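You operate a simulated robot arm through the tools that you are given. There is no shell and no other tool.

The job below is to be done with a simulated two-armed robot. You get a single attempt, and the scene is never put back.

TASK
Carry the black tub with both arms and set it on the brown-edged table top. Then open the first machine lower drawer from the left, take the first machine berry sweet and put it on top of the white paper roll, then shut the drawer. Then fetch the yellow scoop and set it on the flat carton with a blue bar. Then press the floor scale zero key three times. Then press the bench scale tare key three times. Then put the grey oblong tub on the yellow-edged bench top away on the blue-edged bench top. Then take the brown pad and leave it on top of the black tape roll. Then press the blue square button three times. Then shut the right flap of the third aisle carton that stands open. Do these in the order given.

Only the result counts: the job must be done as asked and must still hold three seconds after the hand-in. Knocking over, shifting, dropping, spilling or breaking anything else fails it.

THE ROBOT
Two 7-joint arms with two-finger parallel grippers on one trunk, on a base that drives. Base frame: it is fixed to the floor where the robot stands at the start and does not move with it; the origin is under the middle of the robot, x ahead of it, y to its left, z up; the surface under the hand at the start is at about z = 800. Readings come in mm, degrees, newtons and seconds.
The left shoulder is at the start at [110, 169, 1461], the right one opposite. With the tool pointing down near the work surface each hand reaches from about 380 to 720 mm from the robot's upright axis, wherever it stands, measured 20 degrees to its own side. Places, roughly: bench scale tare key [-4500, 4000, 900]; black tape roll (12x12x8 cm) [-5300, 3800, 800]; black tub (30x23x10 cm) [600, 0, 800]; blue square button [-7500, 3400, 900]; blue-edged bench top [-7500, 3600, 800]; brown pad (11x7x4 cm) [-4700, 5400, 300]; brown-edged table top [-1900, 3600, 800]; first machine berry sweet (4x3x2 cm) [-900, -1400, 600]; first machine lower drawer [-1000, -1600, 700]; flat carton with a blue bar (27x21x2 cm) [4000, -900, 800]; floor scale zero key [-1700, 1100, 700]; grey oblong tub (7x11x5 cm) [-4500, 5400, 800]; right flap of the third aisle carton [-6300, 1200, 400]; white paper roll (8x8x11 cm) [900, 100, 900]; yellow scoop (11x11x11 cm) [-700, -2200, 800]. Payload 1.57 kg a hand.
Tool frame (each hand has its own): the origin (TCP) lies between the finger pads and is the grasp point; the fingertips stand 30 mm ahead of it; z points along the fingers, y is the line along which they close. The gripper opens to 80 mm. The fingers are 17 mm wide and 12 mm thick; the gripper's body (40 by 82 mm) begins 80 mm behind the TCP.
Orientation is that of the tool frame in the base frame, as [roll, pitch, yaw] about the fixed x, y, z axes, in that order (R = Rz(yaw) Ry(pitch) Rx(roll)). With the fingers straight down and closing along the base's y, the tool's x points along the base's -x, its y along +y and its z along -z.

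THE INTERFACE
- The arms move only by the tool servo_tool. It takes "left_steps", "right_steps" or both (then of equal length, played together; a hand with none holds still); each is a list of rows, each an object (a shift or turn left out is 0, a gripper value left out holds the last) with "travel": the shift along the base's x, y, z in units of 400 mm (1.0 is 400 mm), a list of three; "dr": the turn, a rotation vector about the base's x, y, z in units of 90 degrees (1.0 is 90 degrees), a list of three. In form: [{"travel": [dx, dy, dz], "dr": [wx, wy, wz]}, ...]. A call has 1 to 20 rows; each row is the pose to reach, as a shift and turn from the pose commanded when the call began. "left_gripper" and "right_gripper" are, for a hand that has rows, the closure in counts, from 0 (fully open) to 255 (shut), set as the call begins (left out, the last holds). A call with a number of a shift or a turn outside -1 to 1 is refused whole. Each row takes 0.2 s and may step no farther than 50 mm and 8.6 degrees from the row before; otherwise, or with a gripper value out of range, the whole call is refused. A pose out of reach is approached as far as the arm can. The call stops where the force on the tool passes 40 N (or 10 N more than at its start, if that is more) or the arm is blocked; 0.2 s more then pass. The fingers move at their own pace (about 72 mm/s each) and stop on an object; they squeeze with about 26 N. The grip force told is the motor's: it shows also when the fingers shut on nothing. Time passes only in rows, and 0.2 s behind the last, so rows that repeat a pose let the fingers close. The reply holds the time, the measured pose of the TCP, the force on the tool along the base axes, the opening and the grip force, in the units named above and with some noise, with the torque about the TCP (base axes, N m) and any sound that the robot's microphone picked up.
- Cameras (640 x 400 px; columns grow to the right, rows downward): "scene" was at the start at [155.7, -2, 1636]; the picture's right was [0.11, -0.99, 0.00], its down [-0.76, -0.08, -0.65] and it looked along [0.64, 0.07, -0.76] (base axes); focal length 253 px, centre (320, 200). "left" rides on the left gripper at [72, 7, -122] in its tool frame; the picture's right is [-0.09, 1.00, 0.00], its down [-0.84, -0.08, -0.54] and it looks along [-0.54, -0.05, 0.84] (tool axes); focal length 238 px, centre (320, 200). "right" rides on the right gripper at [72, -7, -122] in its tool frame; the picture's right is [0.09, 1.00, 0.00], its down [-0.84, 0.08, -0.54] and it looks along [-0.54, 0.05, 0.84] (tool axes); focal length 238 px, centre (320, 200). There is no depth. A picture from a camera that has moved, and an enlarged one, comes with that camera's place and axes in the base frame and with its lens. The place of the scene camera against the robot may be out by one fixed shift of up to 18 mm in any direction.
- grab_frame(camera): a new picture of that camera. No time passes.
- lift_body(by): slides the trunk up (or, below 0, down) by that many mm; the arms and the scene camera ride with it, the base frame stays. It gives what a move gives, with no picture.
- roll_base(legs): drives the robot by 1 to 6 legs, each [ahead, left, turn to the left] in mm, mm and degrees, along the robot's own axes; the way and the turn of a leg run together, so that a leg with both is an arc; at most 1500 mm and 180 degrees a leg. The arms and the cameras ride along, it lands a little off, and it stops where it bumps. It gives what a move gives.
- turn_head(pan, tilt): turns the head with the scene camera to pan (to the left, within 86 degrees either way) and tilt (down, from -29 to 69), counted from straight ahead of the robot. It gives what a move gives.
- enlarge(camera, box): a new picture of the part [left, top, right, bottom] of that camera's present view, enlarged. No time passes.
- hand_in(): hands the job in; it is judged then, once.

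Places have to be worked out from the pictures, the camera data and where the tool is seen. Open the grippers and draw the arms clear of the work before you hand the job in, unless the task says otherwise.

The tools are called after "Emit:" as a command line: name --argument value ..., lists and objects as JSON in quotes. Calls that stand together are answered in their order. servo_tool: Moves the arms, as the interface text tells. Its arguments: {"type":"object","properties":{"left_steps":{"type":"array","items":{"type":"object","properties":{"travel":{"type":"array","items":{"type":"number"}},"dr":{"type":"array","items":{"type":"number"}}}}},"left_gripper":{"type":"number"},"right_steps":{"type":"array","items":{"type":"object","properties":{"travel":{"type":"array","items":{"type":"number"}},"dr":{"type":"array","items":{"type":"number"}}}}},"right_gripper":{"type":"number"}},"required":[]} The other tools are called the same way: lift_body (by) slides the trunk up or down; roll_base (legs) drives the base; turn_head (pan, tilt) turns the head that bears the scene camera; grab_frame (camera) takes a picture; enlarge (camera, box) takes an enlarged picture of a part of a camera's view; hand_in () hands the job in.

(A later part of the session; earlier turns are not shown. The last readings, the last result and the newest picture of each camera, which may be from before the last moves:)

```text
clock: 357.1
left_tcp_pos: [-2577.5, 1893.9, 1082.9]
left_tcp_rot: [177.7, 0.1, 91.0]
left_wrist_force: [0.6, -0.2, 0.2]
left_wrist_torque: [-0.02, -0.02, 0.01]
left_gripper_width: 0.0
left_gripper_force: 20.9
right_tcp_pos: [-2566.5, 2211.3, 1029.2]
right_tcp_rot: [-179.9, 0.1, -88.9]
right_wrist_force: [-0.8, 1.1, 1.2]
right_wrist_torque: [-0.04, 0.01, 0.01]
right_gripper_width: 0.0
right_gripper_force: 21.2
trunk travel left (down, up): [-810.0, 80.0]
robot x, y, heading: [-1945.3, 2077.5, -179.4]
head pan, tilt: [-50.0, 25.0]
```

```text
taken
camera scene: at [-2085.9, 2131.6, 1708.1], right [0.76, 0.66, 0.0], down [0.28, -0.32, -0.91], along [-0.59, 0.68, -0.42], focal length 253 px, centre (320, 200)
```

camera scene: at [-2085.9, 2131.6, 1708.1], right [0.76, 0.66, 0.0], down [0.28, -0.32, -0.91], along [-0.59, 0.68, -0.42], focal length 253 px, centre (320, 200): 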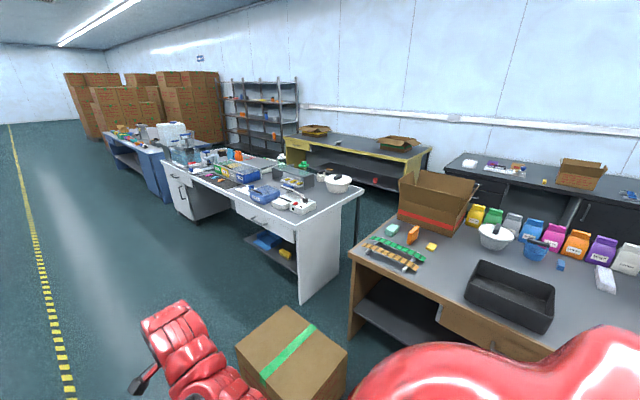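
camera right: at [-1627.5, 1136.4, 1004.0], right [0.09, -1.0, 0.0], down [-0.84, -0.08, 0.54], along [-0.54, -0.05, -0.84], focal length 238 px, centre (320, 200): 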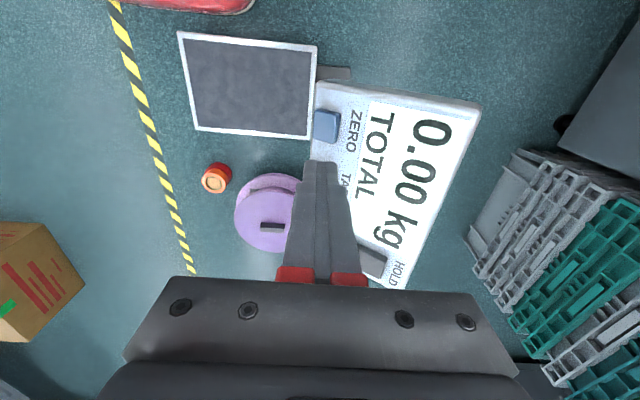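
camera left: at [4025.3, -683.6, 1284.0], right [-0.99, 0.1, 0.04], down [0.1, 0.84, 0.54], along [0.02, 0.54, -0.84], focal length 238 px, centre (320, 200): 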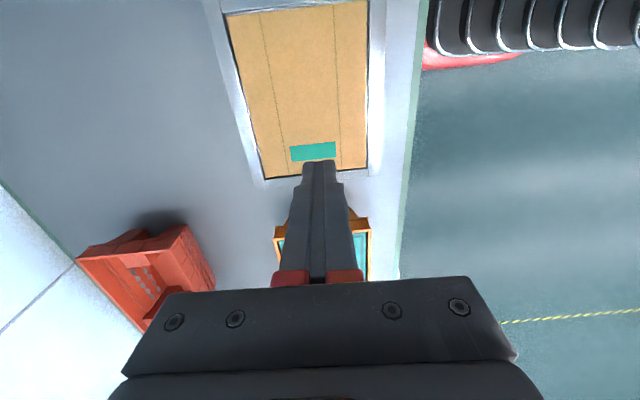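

The aisle is clear. White bench runs x −5330…−3200 with its front at y≈3137. I'll drive ahead to x≈−4450 and look at it.

Emit:
roll_base --legs '[[1250, -60, -0.6], [1250, 0, 0]]'

Emit:
turn_head --pan -86 --tilt 25

Emit:
grab_frame --camera "scene"

Emit:
turn_head --pan -40 --tilt 25

Emit:
grab_frame --camera "scene"

```text
clock: 369.3
left_tcp_pos: [-5065.1, 1938.5, 1082.1]
left_tcp_rot: [177.8, -0.1, 90.7]
left_wrist_force: [-0.3, -0.3, 0.2]
left_wrist_torque: [-0.02, -0.03, 0.01]
left_gripper_width: 0.0
left_gripper_force: 21.4
right_tcp_pos: [-5052.6, 2256.1, 1029.2]
right_tcp_rot: [-179.8, 0.1, -89.2]
right_wrist_force: [0.3, 0.3, -0.1]
right_wrist_torque: [-0.03, 0.02, -0.01]
right_gripper_width: 0.1
right_gripper_force: 21.4
trunk travel left (down, up): [-810.0, 80.0]
robot x, y, heading: [-4429.5, 2112.0, -179.5]
head pan, tilt: [-50.0, 25.0]
```

```text
clock: 370.3
left_tcp_pos: [-5064.2, 1938.5, 1083.3]
left_tcp_rot: [178.0, 0.0, 90.7]
left_wrist_force: [-0.5, -0.1, 0.0]
left_wrist_torque: [0.0, -0.01, 0.0]
left_gripper_width: 0.2
left_gripper_force: 21.6
right_tcp_pos: [-5053.4, 2255.7, 1027.9]
right_tcp_rot: [-180.0, 0.0, -89.1]
right_wrist_force: [0.7, -0.9, 0.1]
right_wrist_torque: [0.02, -0.02, -0.02]
right_gripper_width: 0.0
right_gripper_force: 21.5
trunk travel left (down, up): [-810.0, 80.0]
robot x, y, heading: [-4429.1, 2115.0, -179.5]
head pan, tilt: [-85.9, 25.0]
```

```text
taken
camera scene: at [-4520.4, 2196.3, 1708.1], right [1.0, 0.08, 0.0], down [0.04, -0.42, -0.91], along [-0.08, 0.9, -0.42], focal length 253 px, centre (320, 200)
```

scene: 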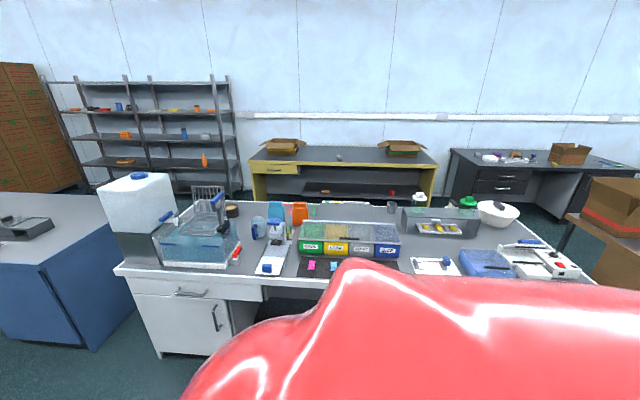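

```text
clock: 371.4
left_tcp_pos: [-5065.7, 1937.7, 1083.5]
left_tcp_rot: [177.9, 0.0, 90.7]
left_wrist_force: [0.2, -0.1, -0.7]
left_wrist_torque: [-0.01, 0.01, 0.03]
left_gripper_width: 0.0
left_gripper_force: 21.4
right_tcp_pos: [-5053.3, 2255.4, 1029.2]
right_tcp_rot: [-179.9, 0.2, -89.2]
right_wrist_force: [1.5, 0.4, 0.7]
right_wrist_torque: [-0.01, -0.02, 0.01]
right_gripper_width: 0.0
right_gripper_force: 20.8
trunk travel left (down, up): [-810.0, 80.0]
robot x, y, heading: [-4435.5, 2115.1, -179.0]
head pan, tilt: [-40.0, 25.0]
```

```text
taken
camera scene: at [-4584.0, 2162.9, 1708.1], right [0.63, 0.77, 0.0], down [0.33, -0.27, -0.91], along [-0.7, 0.57, -0.42], focal length 253 px, centre (320, 200)
```

scene: 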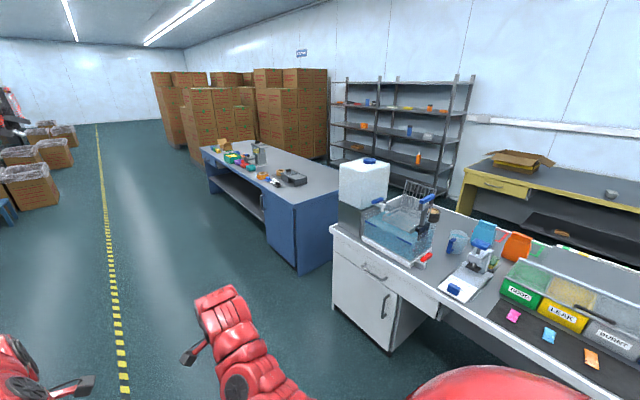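

Emit:
turn_head --pan -86 --tilt 30

Emit:
enlarge --camera "scene" --box '[380, 130, 600, 267]'

Emit:
enlarge --camera "scene" --box '[200, 130, 420, 267]'

Emit:
enlarge --camera "scene" --box '[230, 60, 450, 180]'

```text
clock: 372.6
left_tcp_pos: [-5065.8, 1939.2, 1082.7]
left_tcp_rot: [177.9, 0.0, 90.7]
left_wrist_force: [-0.4, -0.6, 0.6]
left_wrist_torque: [0.02, 0.03, -0.01]
left_gripper_width: 0.0
left_gripper_force: 21.0
right_tcp_pos: [-5053.5, 2255.3, 1028.8]
right_tcp_rot: [-180.0, 0.1, -89.2]
right_wrist_force: [-0.6, -0.1, 0.6]
right_wrist_torque: [0.02, -0.01, 0.02]
right_gripper_width: 0.1
right_gripper_force: 21.3
trunk travel left (down, up): [-810.0, 80.0]
robot x, y, heading: [-4427.9, 2113.7, -179.5]
head pan, tilt: [-85.9, 30.0]
```

```text
2.91 times, centred on (490, 198) of scene
camera zoom: at [-4520.4, 2194.6, 1700.1], right [1.0, 0.08, 0.0], down [0.04, -0.5, -0.87], along [-0.07, 0.86, -0.5], focal length 737 px, centre (-174, 204)
```

zoom: 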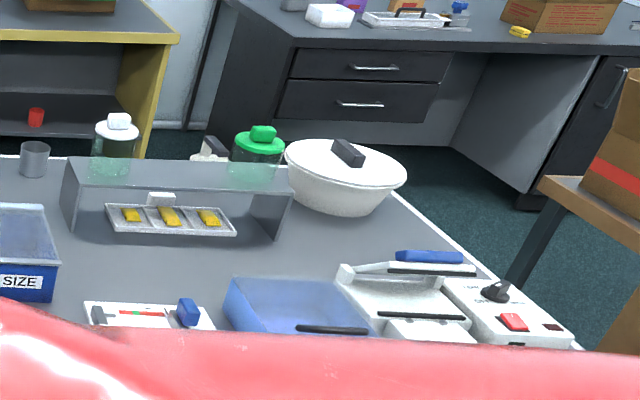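

```text
2.91 times, centred on (310, 198) of scene
camera zoom: at [-4520.4, 2194.6, 1700.1], right [1.0, 0.08, 0.0], down [0.04, -0.5, -0.87], along [-0.07, 0.86, -0.5], focal length 737 px, centre (349, 204)
```

zoom: 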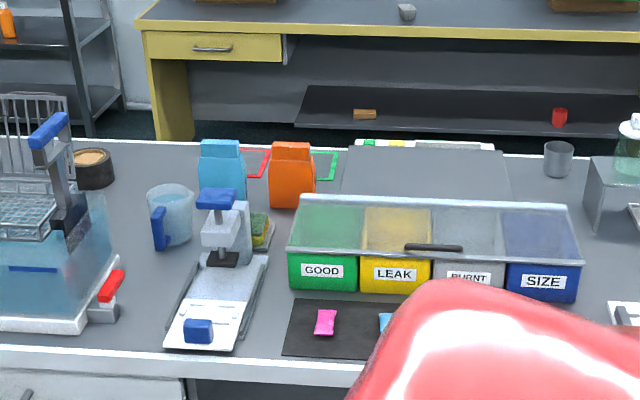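

```text
2.91 times, centred on (340, 120) of scene
camera zoom: at [-4520.4, 2194.6, 1700.1], right [1.0, 0.08, 0.0], down [0.04, -0.5, -0.87], along [-0.07, 0.86, -0.5], focal length 737 px, centre (262, 433)
```

zoom: 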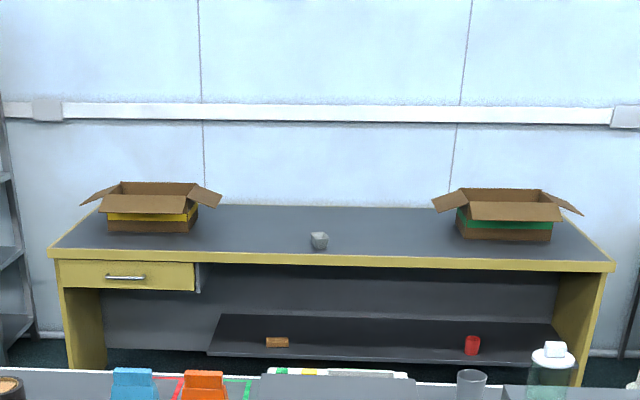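

The bench scale faces the back aisle (between the white bench's back edge y≈4042 and yellow bench front y≈5160); side gaps are too tight or blocked by a carton, so I'll go back east and around the brown table's right end. Reversing along the aisle.

Emit:
roll_base --legs '[[-1310, 0, -0.5], [-1310, 0, 0], [-1310, 0, 0]]'

Emit:
turn_head --pan -86 --tilt 25

Emit:
grab_frame --camera "scene"

```text
clock: 391.5
left_tcp_pos: [-1131.5, 1994.9, 1082.8]
left_tcp_rot: [177.9, 0.0, 90.7]
left_wrist_force: [0.3, 0.1, 0.2]
left_wrist_torque: [-0.02, -0.03, -0.01]
left_gripper_width: 0.0
left_gripper_force: 21.4
right_tcp_pos: [-1118.3, 2312.2, 1027.9]
right_tcp_rot: [-179.9, 0.1, -89.2]
right_wrist_force: [0.0, 0.6, -0.4]
right_wrist_torque: [0.02, -0.02, -0.03]
right_gripper_width: 0.1
right_gripper_force: 21.3
trunk travel left (down, up): [-810.0, 80.0]
robot x, y, heading: [-496.8, 2176.2, -179.4]
head pan, tilt: [-85.9, 30.0]
```

```text
clock: 392.2
left_tcp_pos: [-1131.4, 1996.2, 1083.2]
left_tcp_rot: [177.9, 0.0, 90.7]
left_wrist_force: [0.3, 0.1, -0.2]
left_wrist_torque: [-0.02, -0.01, 0.01]
left_gripper_width: 0.2
left_gripper_force: 21.1
right_tcp_pos: [-1117.7, 2311.7, 1029.2]
right_tcp_rot: [-179.9, 0.1, -89.2]
right_wrist_force: [-0.2, -0.9, 0.1]
right_wrist_torque: [0.04, 0.0, 0.01]
right_gripper_width: 0.0
right_gripper_force: 21.0
trunk travel left (down, up): [-810.0, 80.0]
robot x, y, heading: [-493.1, 2175.2, -179.4]
head pan, tilt: [-85.9, 25.0]
```

```text
taken
camera scene: at [-584.5, 2252.7, 1708.1], right [1.0, 0.08, 0.0], down [0.03, -0.42, -0.91], along [-0.07, 0.9, -0.42], focal length 253 px, centre (320, 200)
```

scene: 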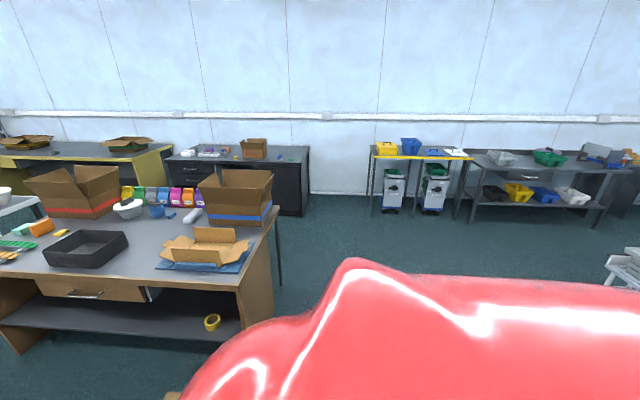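

Clear floor to the north; a carton on the table's right end is tall, so I'll back up 350 mm more before strafing north to y≈4600.

Emit:
roll_base --legs '[[-350, 0, -0.6], [0, -1210, 0], [0, -1210, 0]]'

Emit:
turn_head --pan 0 --tilt 25

Emit:
grab_frame --camera "scene"

```text
clock: 405.9
left_tcp_pos: [-788.7, 4418.5, 1082.0]
left_tcp_rot: [177.8, -0.1, 90.5]
left_wrist_force: [-0.3, 0.8, 0.6]
left_wrist_torque: [0.02, 0.0, 0.01]
left_gripper_width: 0.0
left_gripper_force: 21.9
right_tcp_pos: [-773.8, 4735.8, 1029.1]
right_tcp_rot: [-179.9, 0.1, -89.4]
right_wrist_force: [-0.3, -0.6, 0.0]
right_wrist_torque: [0.01, -0.02, 0.01]
right_gripper_width: 0.0
right_gripper_force: 21.7
trunk travel left (down, up): [-810.0, 80.0]
robot x, y, heading: [-154.3, 4594.9, -179.9]
head pan, tilt: [-85.9, 25.0]
```

```text
clock: 407.5
left_tcp_pos: [-788.3, 4418.1, 1082.3]
left_tcp_rot: [177.9, 0.0, 90.5]
left_wrist_force: [0.5, -0.5, 0.2]
left_wrist_torque: [0.02, -0.02, 0.0]
left_gripper_width: 0.0
left_gripper_force: 21.0
right_tcp_pos: [-774.8, 4735.8, 1028.3]
right_tcp_rot: [-179.9, 0.1, -89.5]
right_wrist_force: [-0.9, 0.2, 0.5]
right_wrist_torque: [0.0, 0.0, 0.01]
right_gripper_width: 0.0
right_gripper_force: 21.3
trunk travel left (down, up): [-810.0, 80.0]
robot x, y, heading: [-151.0, 4594.3, -179.5]
head pan, tilt: [0.0, 25.0]
```

```text
taken
camera scene: at [-326.4, 4581.2, 1708.1], right [-0.01, 1.0, 0.0], down [0.42, 0.0, -0.91], along [-0.91, -0.01, -0.42], focal length 253 px, centre (320, 200)
```

scene: 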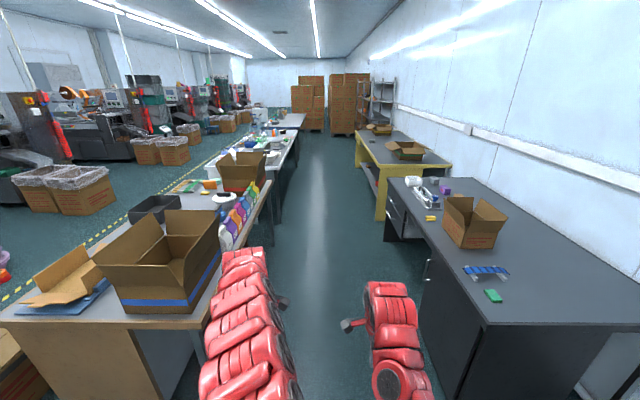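

The back aisle (y 4096–5200) is clear. Driving west along its middle.

Emit:
roll_base --legs '[[1200, -45, -0.3], [1200, 0, 0], [1200, 0, 0]]'

Emit:
turn_head --pan 45 --tilt 25

Emit:
grab_frame --camera "scene"

Emit:
turn_head --pan -30 --tilt 25

Emit:
grab_frame --camera "scene"

```text
clock: 424.9
left_tcp_pos: [-4372.4, 4472.4, 1083.7]
left_tcp_rot: [177.8, -0.1, 90.0]
left_wrist_force: [-0.6, 0.0, -0.5]
left_wrist_torque: [-0.01, 0.01, -0.02]
left_gripper_width: 0.0
left_gripper_force: 20.8
right_tcp_pos: [-4358.4, 4789.0, 1028.6]
right_tcp_rot: [-179.9, 0.1, -89.7]
right_wrist_force: [0.6, 0.2, -1.1]
right_wrist_torque: [-0.01, 0.02, 0.02]
right_gripper_width: 0.0
right_gripper_force: 21.5
trunk travel left (down, up): [-810.0, 80.0]
robot x, y, heading: [-3739.8, 4639.5, -179.9]
head pan, tilt: [0.0, 25.0]
```

```text
clock: 426.0
left_tcp_pos: [-4372.7, 4472.8, 1082.9]
left_tcp_rot: [177.7, 0.0, 90.2]
left_wrist_force: [-0.8, -0.4, 0.4]
left_wrist_torque: [-0.03, -0.02, 0.01]
left_gripper_width: 0.1
left_gripper_force: 20.6
right_tcp_pos: [-4358.0, 4789.7, 1029.0]
right_tcp_rot: [-179.8, 0.1, -89.8]
right_wrist_force: [0.1, -0.1, 0.0]
right_wrist_torque: [0.0, 0.0, 0.02]
right_gripper_width: 0.0
right_gripper_force: 21.5
trunk travel left (down, up): [-810.0, 80.0]
robot x, y, heading: [-3737.2, 4646.0, -180.2]
head pan, tilt: [45.0, 25.0]
```

```text
taken
camera scene: at [-3883.7, 4567.0, 1708.1], right [-0.71, 0.71, 0.0], down [0.3, 0.3, -0.91], along [-0.64, -0.64, -0.42], focal length 253 px, centre (320, 200)
```

scene: 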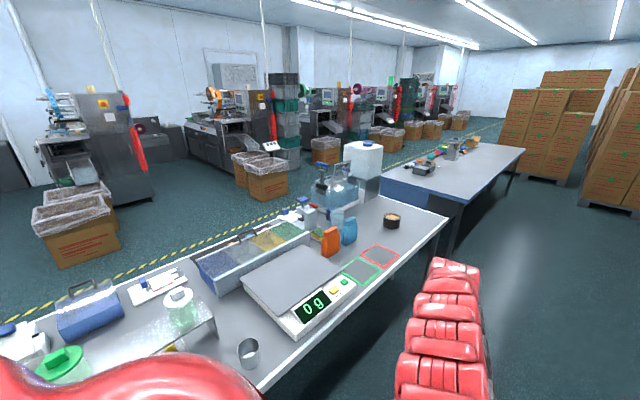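

```text
clock: 427.4
left_tcp_pos: [-4373.1, 4472.9, 1083.1]
left_tcp_rot: [177.7, 0.0, 90.0]
left_wrist_force: [0.6, -0.9, 0.4]
left_wrist_torque: [0.01, 0.02, -0.03]
left_gripper_width: 0.0
left_gripper_force: 22.2
right_tcp_pos: [-4357.3, 4789.5, 1028.7]
right_tcp_rot: [-179.9, 0.0, -89.7]
right_wrist_force: [-1.2, -0.2, 0.1]
right_wrist_torque: [0.0, -0.03, 0.02]
right_gripper_width: 0.0
right_gripper_force: 21.7
trunk travel left (down, up): [-810.0, 80.0]
robot x, y, heading: [-3735.6, 4645.7, -179.6]
head pan, tilt: [-30.0, 25.0]
```

```text
taken
camera scene: at [-3898.4, 4678.1, 1708.1], right [0.5, 0.87, 0.0], down [0.37, -0.21, -0.91], along [-0.79, 0.45, -0.42], focal length 253 px, centre (320, 200)
```

scene: 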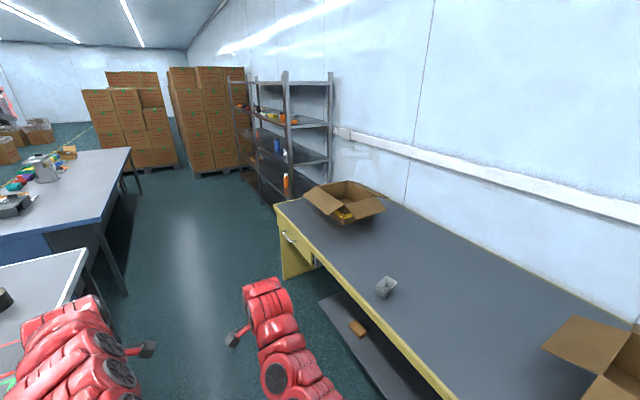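

The bench scale (display "0 g", yellow and green keys) is on the white bench's back edge, key near (−4540, 3994). I'll raise the trunk, move to x≈−4410 and turn to face it.

Emit:
lift_body --by 80

Emit:
roll_base --legs '[[680, 0, 0], [0, 0, 89.7]]'

Emit:
turn_head --pan -10 --tilt 50

Emit:
grab_frame --camera "scene"

Emit:
grab_frame --camera "right"

```text
clock: 428.6
left_tcp_pos: [-4373.9, 4472.5, 1163.4]
left_tcp_rot: [177.9, 0.0, 90.1]
left_wrist_force: [0.1, -0.5, 0.0]
left_wrist_torque: [-0.01, 0.02, 0.02]
left_gripper_width: 0.1
left_gripper_force: 21.1
right_tcp_pos: [-4357.7, 4789.2, 1108.6]
right_tcp_rot: [-179.9, 0.1, -89.8]
right_wrist_force: [0.5, -0.1, 0.0]
right_wrist_torque: [-0.02, 0.01, 0.03]
right_gripper_width: 0.0
right_gripper_force: 21.2
trunk travel left (down, up): [-890.0, 0.0]
robot x, y, heading: [-3737.8, 4641.4, -180.0]
head pan, tilt: [-30.0, 25.0]
```

```text
clock: 436.2
left_tcp_pos: [-4254.5, 4005.1, 1163.5]
left_tcp_rot: [177.9, 0.0, 179.5]
left_wrist_force: [0.7, -0.5, -0.3]
left_wrist_torque: [0.0, 0.02, 0.02]
left_gripper_width: 0.0
left_gripper_force: 20.6
right_tcp_pos: [-4571.4, 4023.6, 1108.9]
right_tcp_rot: [-179.9, 0.1, -0.4]
right_wrist_force: [0.4, 0.8, 0.3]
right_wrist_torque: [-0.01, 0.01, -0.03]
right_gripper_width: 0.0
right_gripper_force: 20.7
trunk travel left (down, up): [-890.0, 0.0]
robot x, y, heading: [-4420.6, 4641.9, -90.4]
head pan, tilt: [-30.0, 25.0]
```

```text
clock: 437.1
left_tcp_pos: [-4254.3, 4003.2, 1162.5]
left_tcp_rot: [177.8, 0.0, 179.5]
left_wrist_force: [0.1, -0.1, 0.3]
left_wrist_torque: [0.02, -0.01, -0.03]
left_gripper_width: 0.0
left_gripper_force: 21.4
right_tcp_pos: [-4571.8, 4023.6, 1109.4]
right_tcp_rot: [-179.8, 0.1, -0.3]
right_wrist_force: [-0.5, -0.2, 0.1]
right_wrist_torque: [0.01, 0.0, -0.01]
right_gripper_width: 0.0
right_gripper_force: 21.1
trunk travel left (down, up): [-890.0, 0.0]
robot x, y, heading: [-4419.6, 4644.0, -90.7]
head pan, tilt: [-10.0, 50.0]
```

```text
taken
camera scene: at [-4434.5, 4476.1, 1750.6], right [-0.98, 0.18, 0.0], down [0.14, 0.75, -0.64], along [-0.12, -0.63, -0.77], focal length 253 px, centre (320, 200)
```

scene: 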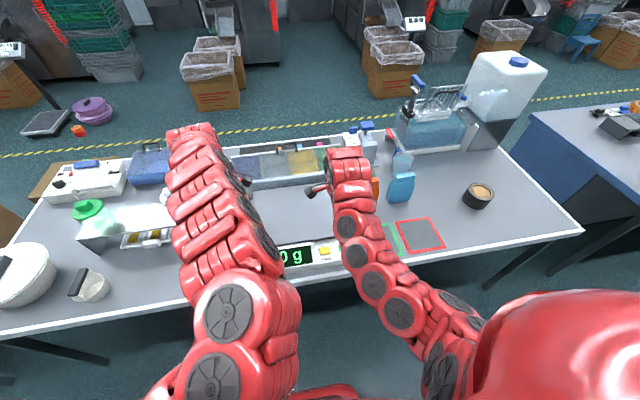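

```text
taken
camera right: at [-4498.8, 4029.2, 1230.2], right [0.08, -1.0, 0.0], down [-0.84, -0.07, 0.54], along [-0.54, -0.04, -0.84], focal length 238 px, centre (320, 200)
```

right: 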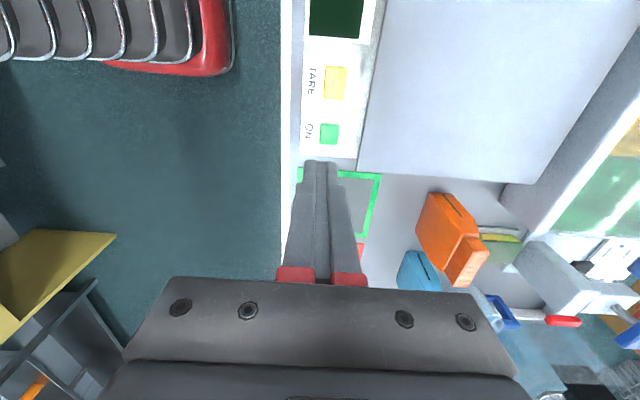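

TARE is the yellow key at ≈(−4539, 4006). I'll lower the trunk 60 mm and bring the tips over it for a second view.

Emit:
lift_body --by -60

Emit:
servo_tool --right_steps '[{"travel": [0.03, -0.015, -0.1]}, {"travel": [0.06, -0.03, -0.2]}, {"travel": [0.082, -0.044, -0.3]}]'

Emit:
enlarge --camera "right" --box '[200, 0, 440, 200]'

```text
clock: 438.1
left_tcp_pos: [-4255.0, 4005.7, 1103.2]
left_tcp_rot: [177.8, -0.1, 179.5]
left_wrist_force: [-0.3, -0.1, 0.1]
left_wrist_torque: [-0.02, 0.01, 0.01]
left_gripper_width: 0.2
left_gripper_force: 20.8
right_tcp_pos: [-4571.5, 4023.7, 1048.4]
right_tcp_rot: [-179.9, 0.2, -0.5]
right_wrist_force: [0.4, -0.2, -0.7]
right_wrist_torque: [-0.04, 0.02, 0.03]
right_gripper_width: 0.0
right_gripper_force: 21.8
trunk travel left (down, up): [-830.0, 60.0]
robot x, y, heading: [-4415.3, 4645.6, -90.6]
head pan, tilt: [-10.0, 50.0]
```

```text
clock: 438.9
left_tcp_pos: [-4254.9, 4004.4, 1101.5]
left_tcp_rot: [177.8, 0.1, 179.5]
left_wrist_force: [-0.6, 0.9, 0.2]
left_wrist_torque: [0.01, 0.02, -0.04]
left_gripper_width: 0.1
left_gripper_force: 21.2
right_tcp_pos: [-4540.1, 4004.8, 929.1]
right_tcp_rot: [-180.0, 0.1, -0.5]
right_wrist_force: [0.0, 0.1, -0.9]
right_wrist_torque: [-0.03, 0.0, 0.0]
right_gripper_width: 0.0
right_gripper_force: 21.5
trunk travel left (down, up): [-830.0, 60.0]
robot x, y, heading: [-4416.5, 4642.9, -90.7]
head pan, tilt: [-10.0, 50.0]
```

```text
2.00 times, centred on (320, 100) of right
camera zoom: at [-4467.2, 4010.0, 1050.2], right [0.08, -1.0, 0.0], down [-0.84, -0.07, 0.54], along [-0.54, -0.05, -0.84], focal length 477 px, centre (320, 400)
```

zoom: 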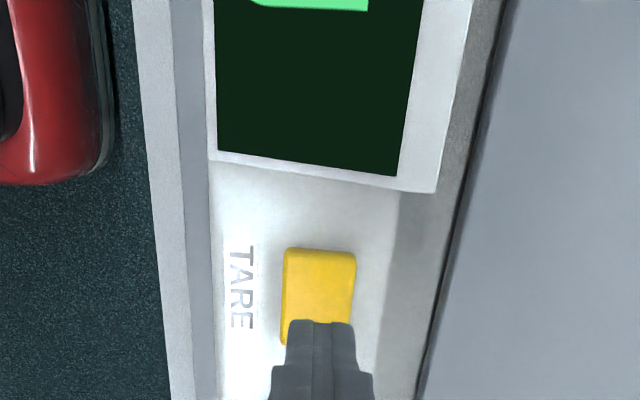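

Key at (−4538, 4004, 861). Descending to just above, then pressing in small steps listening for the click.

Emit:
servo_tool --right_steps '[{"travel": [0.004, 0.01, -0.04]}, {"travel": [0.004, 0.01, -0.07]}, {"travel": [0.004, 0.01, -0.08]}]'

Emit:
servo_tool --right_steps '[{"travel": [0, 0, -0.005]}, {"travel": [0, 0, -0.01]}, {"travel": [0, 0, -0.015]}]'

```text
clock: 439.7
left_tcp_pos: [-4254.8, 4004.3, 1103.5]
left_tcp_rot: [177.8, 0.1, 179.4]
left_wrist_force: [0.3, 0.2, 0.2]
left_wrist_torque: [-0.01, 0.0, 0.02]
left_gripper_width: 0.0
left_gripper_force: 21.0
right_tcp_pos: [-4536.1, 4010.8, 897.1]
right_tcp_rot: [-179.9, 0.0, -0.6]
right_wrist_force: [0.6, 0.6, 0.0]
right_wrist_torque: [0.01, 0.0, -0.01]
right_gripper_width: 0.2
right_gripper_force: 21.3
trunk travel left (down, up): [-830.0, 60.0]
robot x, y, heading: [-4419.5, 4642.0, -90.6]
head pan, tilt: [-10.0, 50.0]
```

```text
clock: 440.5
left_tcp_pos: [-4255.9, 4004.8, 1102.4]
left_tcp_rot: [177.8, 0.0, 179.5]
left_wrist_force: [-0.5, 1.2, -0.4]
left_wrist_torque: [0.02, -0.01, -0.03]
left_gripper_width: 0.0
left_gripper_force: 20.7
right_tcp_pos: [-4536.0, 4009.7, 890.8]
right_tcp_rot: [-180.0, 0.1, -0.4]
right_wrist_force: [-0.9, 0.1, 1.2]
right_wrist_torque: [-0.04, 0.03, -0.03]
right_gripper_width: 0.1
right_gripper_force: 20.7
trunk travel left (down, up): [-830.0, 60.0]
robot x, y, heading: [-4416.0, 4642.9, -90.5]
head pan, tilt: [-10.0, 50.0]
```

Emit:
servo_tool --right_steps '[{"travel": [0, 0, -0.004]}, {"travel": [0, 0, -0.008]}]'

```text
clock: 441.1
left_tcp_pos: [-4253.7, 4005.8, 1103.3]
left_tcp_rot: [177.8, 0.0, 179.5]
left_wrist_force: [-0.4, 0.4, 0.3]
left_wrist_torque: [0.03, 0.02, 0.02]
left_gripper_width: 0.0
left_gripper_force: 21.8
right_tcp_pos: [-4536.0, 4010.1, 888.2]
right_tcp_rot: [-179.9, 0.2, -0.4]
right_wrist_force: [-1.1, -0.6, 1.9]
right_wrist_torque: [-0.01, 0.04, -0.01]
right_gripper_width: 0.0
right_gripper_force: 21.4
trunk travel left (down, up): [-830.0, 60.0]
robot x, y, heading: [-4419.2, 4641.4, -90.6]
head pan, tilt: [-10.0, 50.0]
heard: click
```

First TARE click at z≈888. Lifting 12 mm and pressing again, twice.

Emit:
servo_tool --right_steps '[{"travel": [0, 0, 0.018]}, {"travel": [0, 0, 0.036]}, {"travel": [0, 0, 0.036]}]'

Emit:
servo_tool --right_steps '[{"travel": [0, 0, -0.015]}, {"travel": [0, 0, -0.026]}, {"travel": [0, 0, -0.032]}, {"travel": [0, 0, -0.037]}]'

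```text
clock: 441.9
left_tcp_pos: [-4254.3, 4005.5, 1102.5]
left_tcp_rot: [177.8, 0.0, 179.4]
left_wrist_force: [0.3, 0.5, 0.8]
left_wrist_torque: [0.02, 0.03, 0.0]
left_gripper_width: 0.0
left_gripper_force: 20.9
right_tcp_pos: [-4536.6, 4009.8, 902.0]
right_tcp_rot: [-179.9, 0.0, -0.4]
right_wrist_force: [0.3, -0.9, 0.2]
right_wrist_torque: [-0.01, -0.01, 0.01]
right_gripper_width: 0.0
right_gripper_force: 21.3
trunk travel left (down, up): [-830.0, 60.0]
robot x, y, heading: [-4422.6, 4639.6, -90.7]
head pan, tilt: [-10.0, 50.0]
```

```text
clock: 442.9
left_tcp_pos: [-4254.2, 4005.5, 1102.8]
left_tcp_rot: [177.7, 0.0, 179.6]
left_wrist_force: [0.3, 0.6, -0.6]
left_wrist_torque: [0.02, 0.02, 0.0]
left_gripper_width: 0.0
left_gripper_force: 21.0
right_tcp_pos: [-4536.4, 4009.8, 888.1]
right_tcp_rot: [179.9, 0.0, -0.5]
right_wrist_force: [0.3, -0.7, 1.3]
right_wrist_torque: [-0.04, -0.03, -0.02]
right_gripper_width: 0.0
right_gripper_force: 21.6
trunk travel left (down, up): [-830.0, 60.0]
robot x, y, heading: [-4416.3, 4642.7, -90.6]
head pan, tilt: [-10.0, 50.0]
heard: click
```

Emit:
servo_tool --right_steps '[{"travel": [0, 0, 0.018]}, {"travel": [0, 0, 0.036]}, {"travel": [0, 0, 0.036]}]'

Emit:
servo_tool --right_steps '[{"travel": [0, 0, -0.015]}, {"travel": [0, 0, -0.026]}, {"travel": [0, 0, -0.032]}, {"travel": [0, 0, -0.037]}]'

```text
clock: 443.7
left_tcp_pos: [-4254.3, 4005.3, 1102.3]
left_tcp_rot: [177.8, 0.0, 179.4]
left_wrist_force: [-0.6, 0.3, 0.3]
left_wrist_torque: [0.0, 0.0, -0.02]
left_gripper_width: 0.0
left_gripper_force: 20.7
right_tcp_pos: [-4537.7, 4010.3, 900.7]
right_tcp_rot: [-179.9, 0.1, -0.4]
right_wrist_force: [0.8, 0.1, 0.2]
right_wrist_torque: [0.03, -0.04, -0.01]
right_gripper_width: 0.1
right_gripper_force: 21.8
trunk travel left (down, up): [-830.0, 60.0]
robot x, y, heading: [-4416.9, 4641.0, -90.4]
head pan, tilt: [-10.0, 50.0]
```

```text
clock: 444.7
left_tcp_pos: [-4254.5, 4003.6, 1103.2]
left_tcp_rot: [177.9, 0.0, 179.5]
left_wrist_force: [0.1, 0.2, -0.3]
left_wrist_torque: [0.01, -0.01, 0.03]
left_gripper_width: 0.1
left_gripper_force: 20.9
right_tcp_pos: [-4537.2, 4009.2, 887.1]
right_tcp_rot: [-179.9, 0.0, -0.5]
right_wrist_force: [-0.9, 0.4, 2.0]
right_wrist_torque: [0.02, -0.01, -0.06]
right_gripper_width: 0.0
right_gripper_force: 22.0
trunk travel left (down, up): [-830.0, 60.0]
robot x, y, heading: [-4419.7, 4640.8, -90.8]
head pan, tilt: [-10.0, 50.0]
heard: click
```

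Three TARE clicks. Now raise the hand and trunk, and turn via west to face the yellow bench.

Emit:
servo_tool --right_steps '[{"travel": [0, 0, 0.05]}, {"travel": [0, 0, 0.15]}, {"travel": [0, 0.02, 0.25]}, {"travel": [0, 0.04, 0.35]}, {"travel": [0, 0.04, 0.45]}]'

Emit:
lift_body --by 60

Emit:
roll_base --legs '[[0, 0, -179.4]]'

Emit:
turn_head --pan 0 --tilt 45

Emit:
grab_frame --camera "scene"

Emit:
grab_frame --camera "right"

Emit:
grab_frame --camera "left"

```text
clock: 445.9
left_tcp_pos: [-4254.4, 4005.7, 1102.6]
left_tcp_rot: [177.8, 0.0, 179.5]
left_wrist_force: [0.2, -0.2, 0.3]
left_wrist_torque: [0.02, -0.01, 0.0]
left_gripper_width: 0.0
left_gripper_force: 21.7
right_tcp_pos: [-4533.2, 4018.4, 1063.4]
right_tcp_rot: [180.0, 0.1, -0.5]
right_wrist_force: [0.5, 0.4, -0.3]
right_wrist_torque: [-0.02, 0.05, -0.03]
right_gripper_width: 0.1
right_gripper_force: 21.8
right hand out of reach, approached as far as the arm can: row 5
trunk travel left (down, up): [-830.0, 60.0]
robot x, y, heading: [-4420.1, 4641.7, -90.7]
head pan, tilt: [-10.0, 50.0]
```

```text
clock: 446.9
left_tcp_pos: [-4255.3, 4005.9, 1162.7]
left_tcp_rot: [177.7, -0.1, 179.5]
left_wrist_force: [0.4, 0.4, 1.0]
left_wrist_torque: [0.0, -0.05, 0.01]
left_gripper_width: 0.0
left_gripper_force: 21.9
right_tcp_pos: [-4534.4, 4018.1, 1123.7]
right_tcp_rot: [-179.9, 0.1, -0.4]
right_wrist_force: [0.0, 0.0, -0.8]
right_wrist_torque: [0.01, 0.0, 0.0]
right_gripper_width: 0.0
right_gripper_force: 21.9
trunk travel left (down, up): [-890.0, 0.0]
robot x, y, heading: [-4418.5, 4638.9, -90.6]
head pan, tilt: [-10.0, 50.0]
```

```text
clock: 454.6
left_tcp_pos: [-4592.4, 5278.0, 1163.3]
left_tcp_rot: [177.8, 0.0, 0.6]
left_wrist_force: [-0.7, -0.3, 1.1]
left_wrist_torque: [0.01, 0.01, 0.03]
left_gripper_width: 0.4
left_gripper_force: 21.6
right_tcp_pos: [-4312.1, 5270.1, 1123.8]
right_tcp_rot: [-179.9, 0.1, -179.4]
right_wrist_force: [0.0, 0.6, 0.1]
right_wrist_torque: [-0.01, -0.02, -0.02]
right_gripper_width: 0.0
right_gripper_force: 21.0
trunk travel left (down, up): [-890.0, 0.0]
robot x, y, heading: [-4417.1, 4643.1, 90.5]
head pan, tilt: [-10.0, 50.0]
```

```text
clock: 455.3
left_tcp_pos: [-4593.5, 5278.3, 1162.5]
left_tcp_rot: [177.7, -0.1, 0.5]
left_wrist_force: [-0.8, 0.4, 0.4]
left_wrist_torque: [0.03, 0.01, 0.02]
left_gripper_width: 0.0
left_gripper_force: 21.7
right_tcp_pos: [-4313.0, 5270.5, 1122.7]
right_tcp_rot: [-179.9, 0.1, -179.5]
right_wrist_force: [-0.3, -0.3, 0.4]
right_wrist_torque: [0.02, -0.01, 0.02]
right_gripper_width: 0.0
right_gripper_force: 21.0
trunk travel left (down, up): [-890.0, 0.0]
robot x, y, heading: [-4417.4, 4641.5, 90.5]
head pan, tilt: [0.0, 45.0]
```

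```text
taken
camera scene: at [-4420.8, 4793.8, 1757.5], right [1.0, 0.01, 0.0], down [0.01, -0.71, -0.71], along [-0.01, 0.71, -0.71], focal length 253 px, centre (320, 200)
```

scene: 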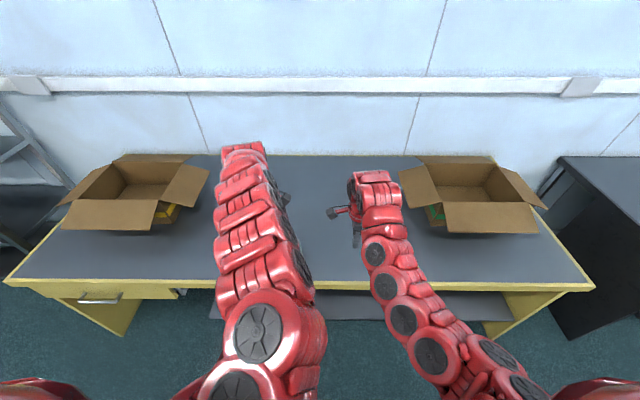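

```text
taken
camera right: at [-4384.8, 5262.8, 1244.4], right [-0.1, 0.99, 0.0], down [0.84, 0.09, 0.54], along [0.54, 0.05, -0.84], focal length 238 px, centre (320, 200)
```

right: 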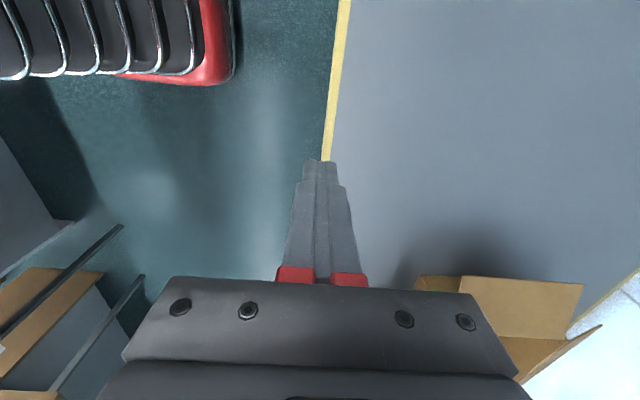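

```text
taken
camera left: at [-4522.4, 5275.6, 1284.3], right [-0.08, -1.0, 0.04], down [-0.84, 0.09, 0.54], along [-0.54, 0.01, -0.84], focal length 238 px, centre (320, 200)
```

left: 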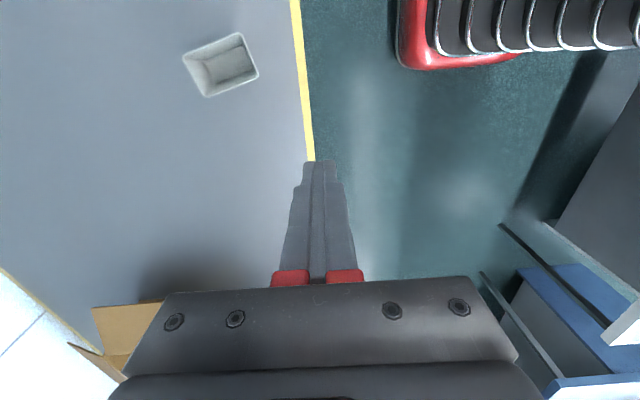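

The grey tub is at ≈(−4530, 5419), bench edge y≈5300. I'll drive ahead 170 mm and turn the left hand −66° so it can pinch the tub's long wall.

Emit:
roll_base --legs '[[170, 0, -0.5]]'

Emit:
servo_tool --left_steps '[{"travel": [0.005, -0.03, -0.05], "dr": [0, 0, -0.09]}, {"travel": [0.01, -0.06, -0.1], "dr": [0, 0, -0.18]}, {"travel": [0.02, -0.09, -0.15], "dr": [0, 0, -0.27]}, {"travel": [0.03, -0.12, -0.2], "dr": [0, 0, -0.36]}, {"travel": [0.05, -0.14, -0.25], "dr": [0, 0, -0.45]}, {"travel": [0.07, -0.16, -0.3], "dr": [0, 0, -0.54]}, {"travel": [0.09, -0.16, -0.35], "dr": [0, 0, -0.63]}, {"travel": [0.1, -0.16, -0.4], "dr": [0, 0, -0.72]}]' --left_gripper 0

Emit:
grab_frame --camera "left"

```text
clock: 456.8
left_tcp_pos: [-4587.9, 5446.7, 1163.4]
left_tcp_rot: [177.8, 0.0, 0.0]
left_wrist_force: [-0.8, -0.8, 0.2]
left_wrist_torque: [0.03, -0.01, 0.02]
left_gripper_width: 0.0
left_gripper_force: 21.5
right_tcp_pos: [-4306.7, 5436.2, 1124.0]
right_tcp_rot: [180.0, 0.1, 180.0]
right_wrist_force: [-0.6, 0.8, -0.6]
right_wrist_torque: [0.02, -0.01, 0.0]
right_gripper_width: 0.1
right_gripper_force: 21.1
trunk travel left (down, up): [-890.0, 0.0]
robot x, y, heading: [-4417.3, 4817.3, 89.7]
head pan, tilt: [0.0, 45.0]
```

```text
clock: 458.6
left_tcp_pos: [-4547.7, 5385.5, 1001.8]
left_tcp_rot: [177.8, 0.0, -65.0]
left_wrist_force: [0.1, -0.3, 0.3]
left_wrist_torque: [-0.02, -0.02, -0.02]
left_gripper_width: 79.9
left_gripper_force: 0.0
left hand out of reach, approached as far as the arm can: row 1, 2, 3, 4, 5, 6, 7
right_tcp_pos: [-4307.0, 5439.6, 1123.2]
right_tcp_rot: [-179.8, 0.1, -180.0]
right_wrist_force: [-0.3, 0.7, -0.2]
right_wrist_torque: [0.01, 0.01, -0.01]
right_gripper_width: 0.0
right_gripper_force: 21.4
trunk travel left (down, up): [-890.0, 0.0]
robot x, y, heading: [-4419.2, 4808.2, 89.9]
head pan, tilt: [0.0, 45.0]
```

```text
taken
camera left: at [-4519.9, 5318.4, 1123.6], right [-0.94, -0.34, 0.04], down [-0.26, 0.8, 0.54], along [-0.21, 0.5, -0.84], focal length 238 px, centre (320, 200)
```

left: 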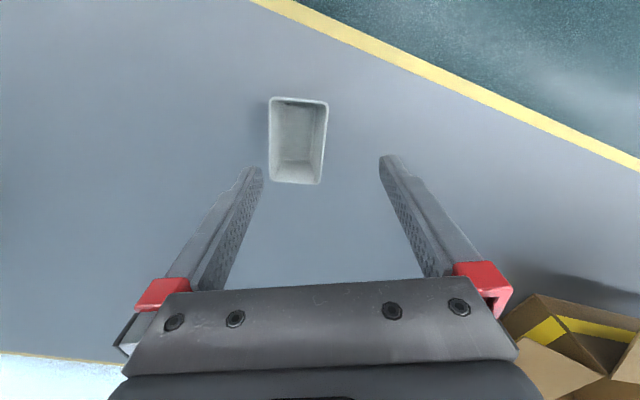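

The tub is nearly aligned with the gripper; rim z≈845, centre ≈(−4536, 5411). I'll set the opening to ~50 mm and hover over its image-right long wall (≈(−4569, 5400)).

Emit:
servo_tool --left_steps '[{"travel": [-0.025, 0.018, -0.08]}, {"travel": [-0.053, 0.036, -0.16]}, {"travel": [-0.053, 0.036, -0.25]}]' --left_gripper 95

Emit:
grab_frame --camera "left"

```text
clock: 459.4
left_tcp_pos: [-4567.9, 5399.4, 903.9]
left_tcp_rot: [177.9, 0.0, -65.0]
left_wrist_force: [-0.1, 0.6, 0.1]
left_wrist_torque: [0.02, 0.01, -0.01]
left_gripper_width: 49.8
left_gripper_force: 0.1
right_tcp_pos: [-4306.9, 5438.4, 1123.7]
right_tcp_rot: [-179.8, 0.0, -180.0]
right_wrist_force: [0.2, -0.8, -0.4]
right_wrist_torque: [0.02, 0.0, 0.0]
right_gripper_width: 0.0
right_gripper_force: 21.7
trunk travel left (down, up): [-890.0, 0.0]
robot x, y, heading: [-4419.0, 4814.4, 89.9]
head pan, tilt: [0.0, 45.0]
```

```text
taken
camera left: at [-4540.1, 5332.8, 1024.4], right [-0.94, -0.34, 0.04], down [-0.27, 0.8, 0.54], along [-0.21, 0.5, -0.84], focal length 238 px, centre (320, 200)
```

left: 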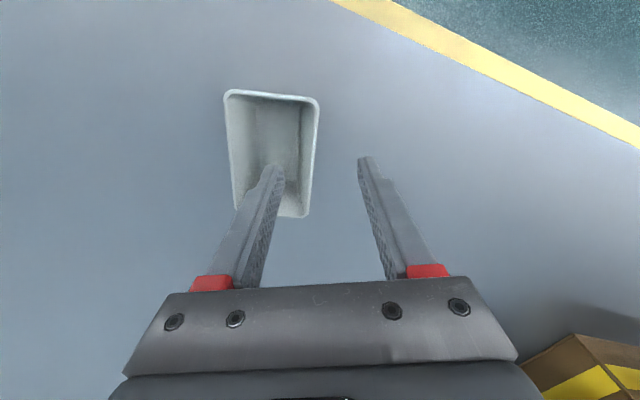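

Wall is centred between the fingers and mid-length. Descending to z≈848 and closing.

Emit:
servo_tool --left_steps '[{"travel": [0, 0, -0.05]}, {"travel": [0, 0, -0.1]}, {"travel": [0, 0, -0.14]}, {"travel": [0, 0, -0.14]}]'

Emit:
grab_frame --camera "left"

```text
clock: 460.4
left_tcp_pos: [-4569.1, 5400.0, 848.2]
left_tcp_rot: [177.8, 0.1, -64.8]
left_wrist_force: [-0.1, 0.4, -0.6]
left_wrist_torque: [0.0, -0.02, -0.04]
left_gripper_width: 50.4
left_gripper_force: 0.1
right_tcp_pos: [-4307.6, 5438.4, 1122.5]
right_tcp_rot: [-179.9, 0.1, -180.0]
right_wrist_force: [-0.1, 0.0, -0.4]
right_wrist_torque: [-0.01, -0.01, 0.04]
right_gripper_width: 0.1
right_gripper_force: 21.1
trunk travel left (down, up): [-890.0, 0.0]
robot x, y, heading: [-4416.5, 4812.1, 90.0]
head pan, tilt: [0.0, 45.0]
```

```text
taken
camera left: at [-4540.5, 5332.4, 968.7], right [-0.94, -0.34, 0.04], down [-0.27, 0.8, 0.54], along [-0.21, 0.5, -0.84], focal length 238 px, centre (320, 200)
```

left: 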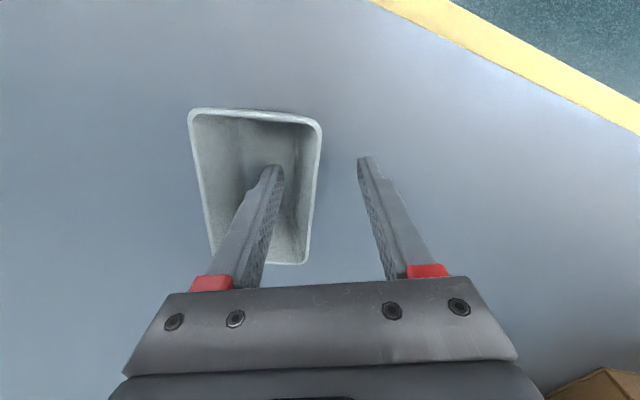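

Emit:
servo_tool --left_steps '[{"travel": [0, 0, 0]}, {"travel": [0, 0, 0]}, {"travel": [0, 0, 0]}, {"travel": [0, 0, 0]}]' --left_gripper 255

Emit:
grab_frame --camera "left"

```text
clock: 461.4
left_tcp_pos: [-4567.5, 5399.0, 848.9]
left_tcp_rot: [177.9, 0.2, -64.8]
left_wrist_force: [2.5, 3.7, 16.2]
left_wrist_torque: [0.42, -0.92, 0.05]
left_gripper_width: 7.6
left_gripper_force: 25.8
right_tcp_pos: [-4306.7, 5437.0, 1123.4]
right_tcp_rot: [-179.9, 0.0, -180.0]
right_wrist_force: [-0.6, 0.2, 0.0]
right_wrist_torque: [0.01, 0.0, 0.03]
right_gripper_width: 0.1
right_gripper_force: 21.1
trunk travel left (down, up): [-890.0, 0.0]
robot x, y, heading: [-4417.1, 4810.9, 89.6]
head pan, tilt: [0.0, 45.0]
```

```text
taken
camera left: at [-4539.9, 5332.2, 969.8], right [-0.94, -0.34, 0.04], down [-0.27, 0.8, 0.54], along [-0.21, 0.5, -0.84], focal length 238 px, centre (320, 200)
```

left: 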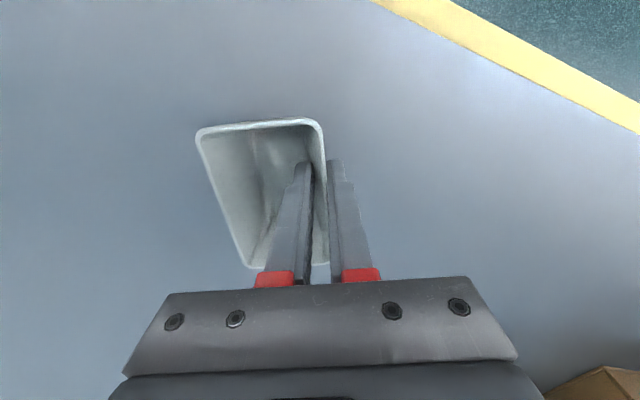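

Gripped; the sloped wall aligned to the fingers so the tub is slightly tilted, which is fine. Lifting 150 mm.

Emit:
servo_tool --left_steps '[{"travel": [0, 0, 0.05]}, {"travel": [0, 0, 0.15]}, {"travel": [0, 0, 0.27]}, {"travel": [0, 0, 0.37]}]'

Emit:
grab_frame --camera "left"

```text
clock: 462.4
left_tcp_pos: [-4569.1, 5399.1, 996.0]
left_tcp_rot: [177.8, 0.0, -64.7]
left_wrist_force: [0.0, -0.1, -0.8]
left_wrist_torque: [0.0, 0.04, -0.05]
left_gripper_width: 2.1
left_gripper_force: 23.4
right_tcp_pos: [-4307.4, 5439.1, 1123.1]
right_tcp_rot: [-179.9, 0.0, -179.9]
right_wrist_force: [0.1, 0.1, -0.8]
right_wrist_torque: [0.0, 0.01, -0.01]
right_gripper_width: 0.0
right_gripper_force: 21.4
trunk travel left (down, up): [-890.0, 0.0]
robot x, y, heading: [-4415.1, 4811.9, 89.8]
head pan, tilt: [0.0, 45.0]
```

```text
taken
camera left: at [-4541.1, 5331.5, 1117.0], right [-0.94, -0.34, 0.04], down [-0.27, 0.8, 0.54], along [-0.21, 0.5, -0.84], focal length 238 px, centre (320, 200)
```

left: 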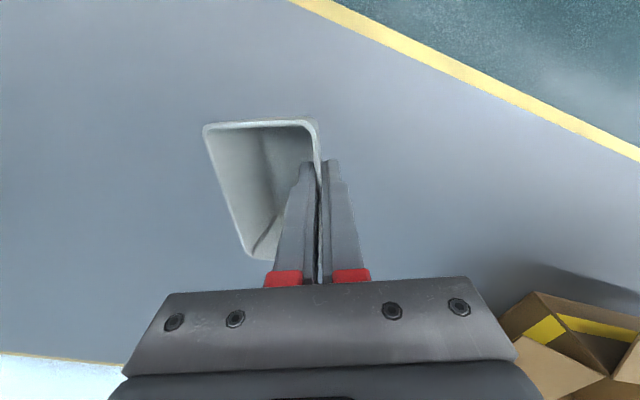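

Tub is held. Now look west for a route to the blue bench.

Emit:
turn_head --pan 80 --tilt 22

Emit:
grab_frame --camera "scene"

```text
clock: 463.9
left_tcp_pos: [-4570.3, 5399.2, 994.1]
left_tcp_rot: [177.9, 0.0, -64.8]
left_wrist_force: [0.0, 0.7, 0.3]
left_wrist_torque: [0.0, 0.01, 0.0]
left_gripper_width: 2.1
left_gripper_force: 23.2
right_tcp_pos: [-4308.4, 5439.5, 1123.5]
right_tcp_rot: [-179.9, 0.1, -179.9]
right_wrist_force: [-1.0, -0.1, 0.8]
right_wrist_torque: [0.01, -0.01, -0.02]
right_gripper_width: 0.2
right_gripper_force: 21.4
trunk travel left (down, up): [-890.0, 0.0]
robot x, y, heading: [-4422.5, 4810.8, 89.9]
head pan, tilt: [80.0, 22.0]
```

```text
taken
camera scene: at [-4511.5, 4898.2, 1792.9], right [0.18, 0.98, 0.0], down [0.37, -0.07, -0.93], along [-0.91, 0.16, -0.37], focal length 253 px, centre (320, 200)
```

scene: 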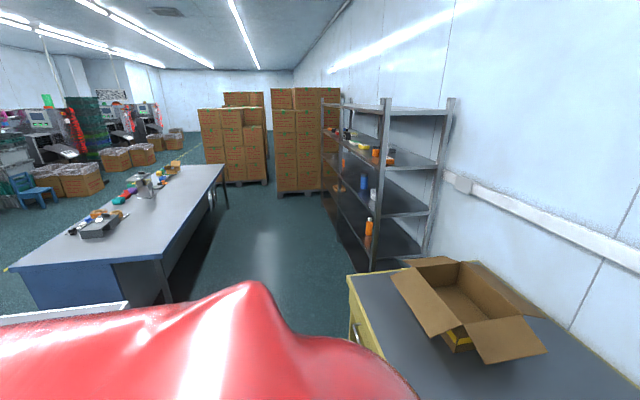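

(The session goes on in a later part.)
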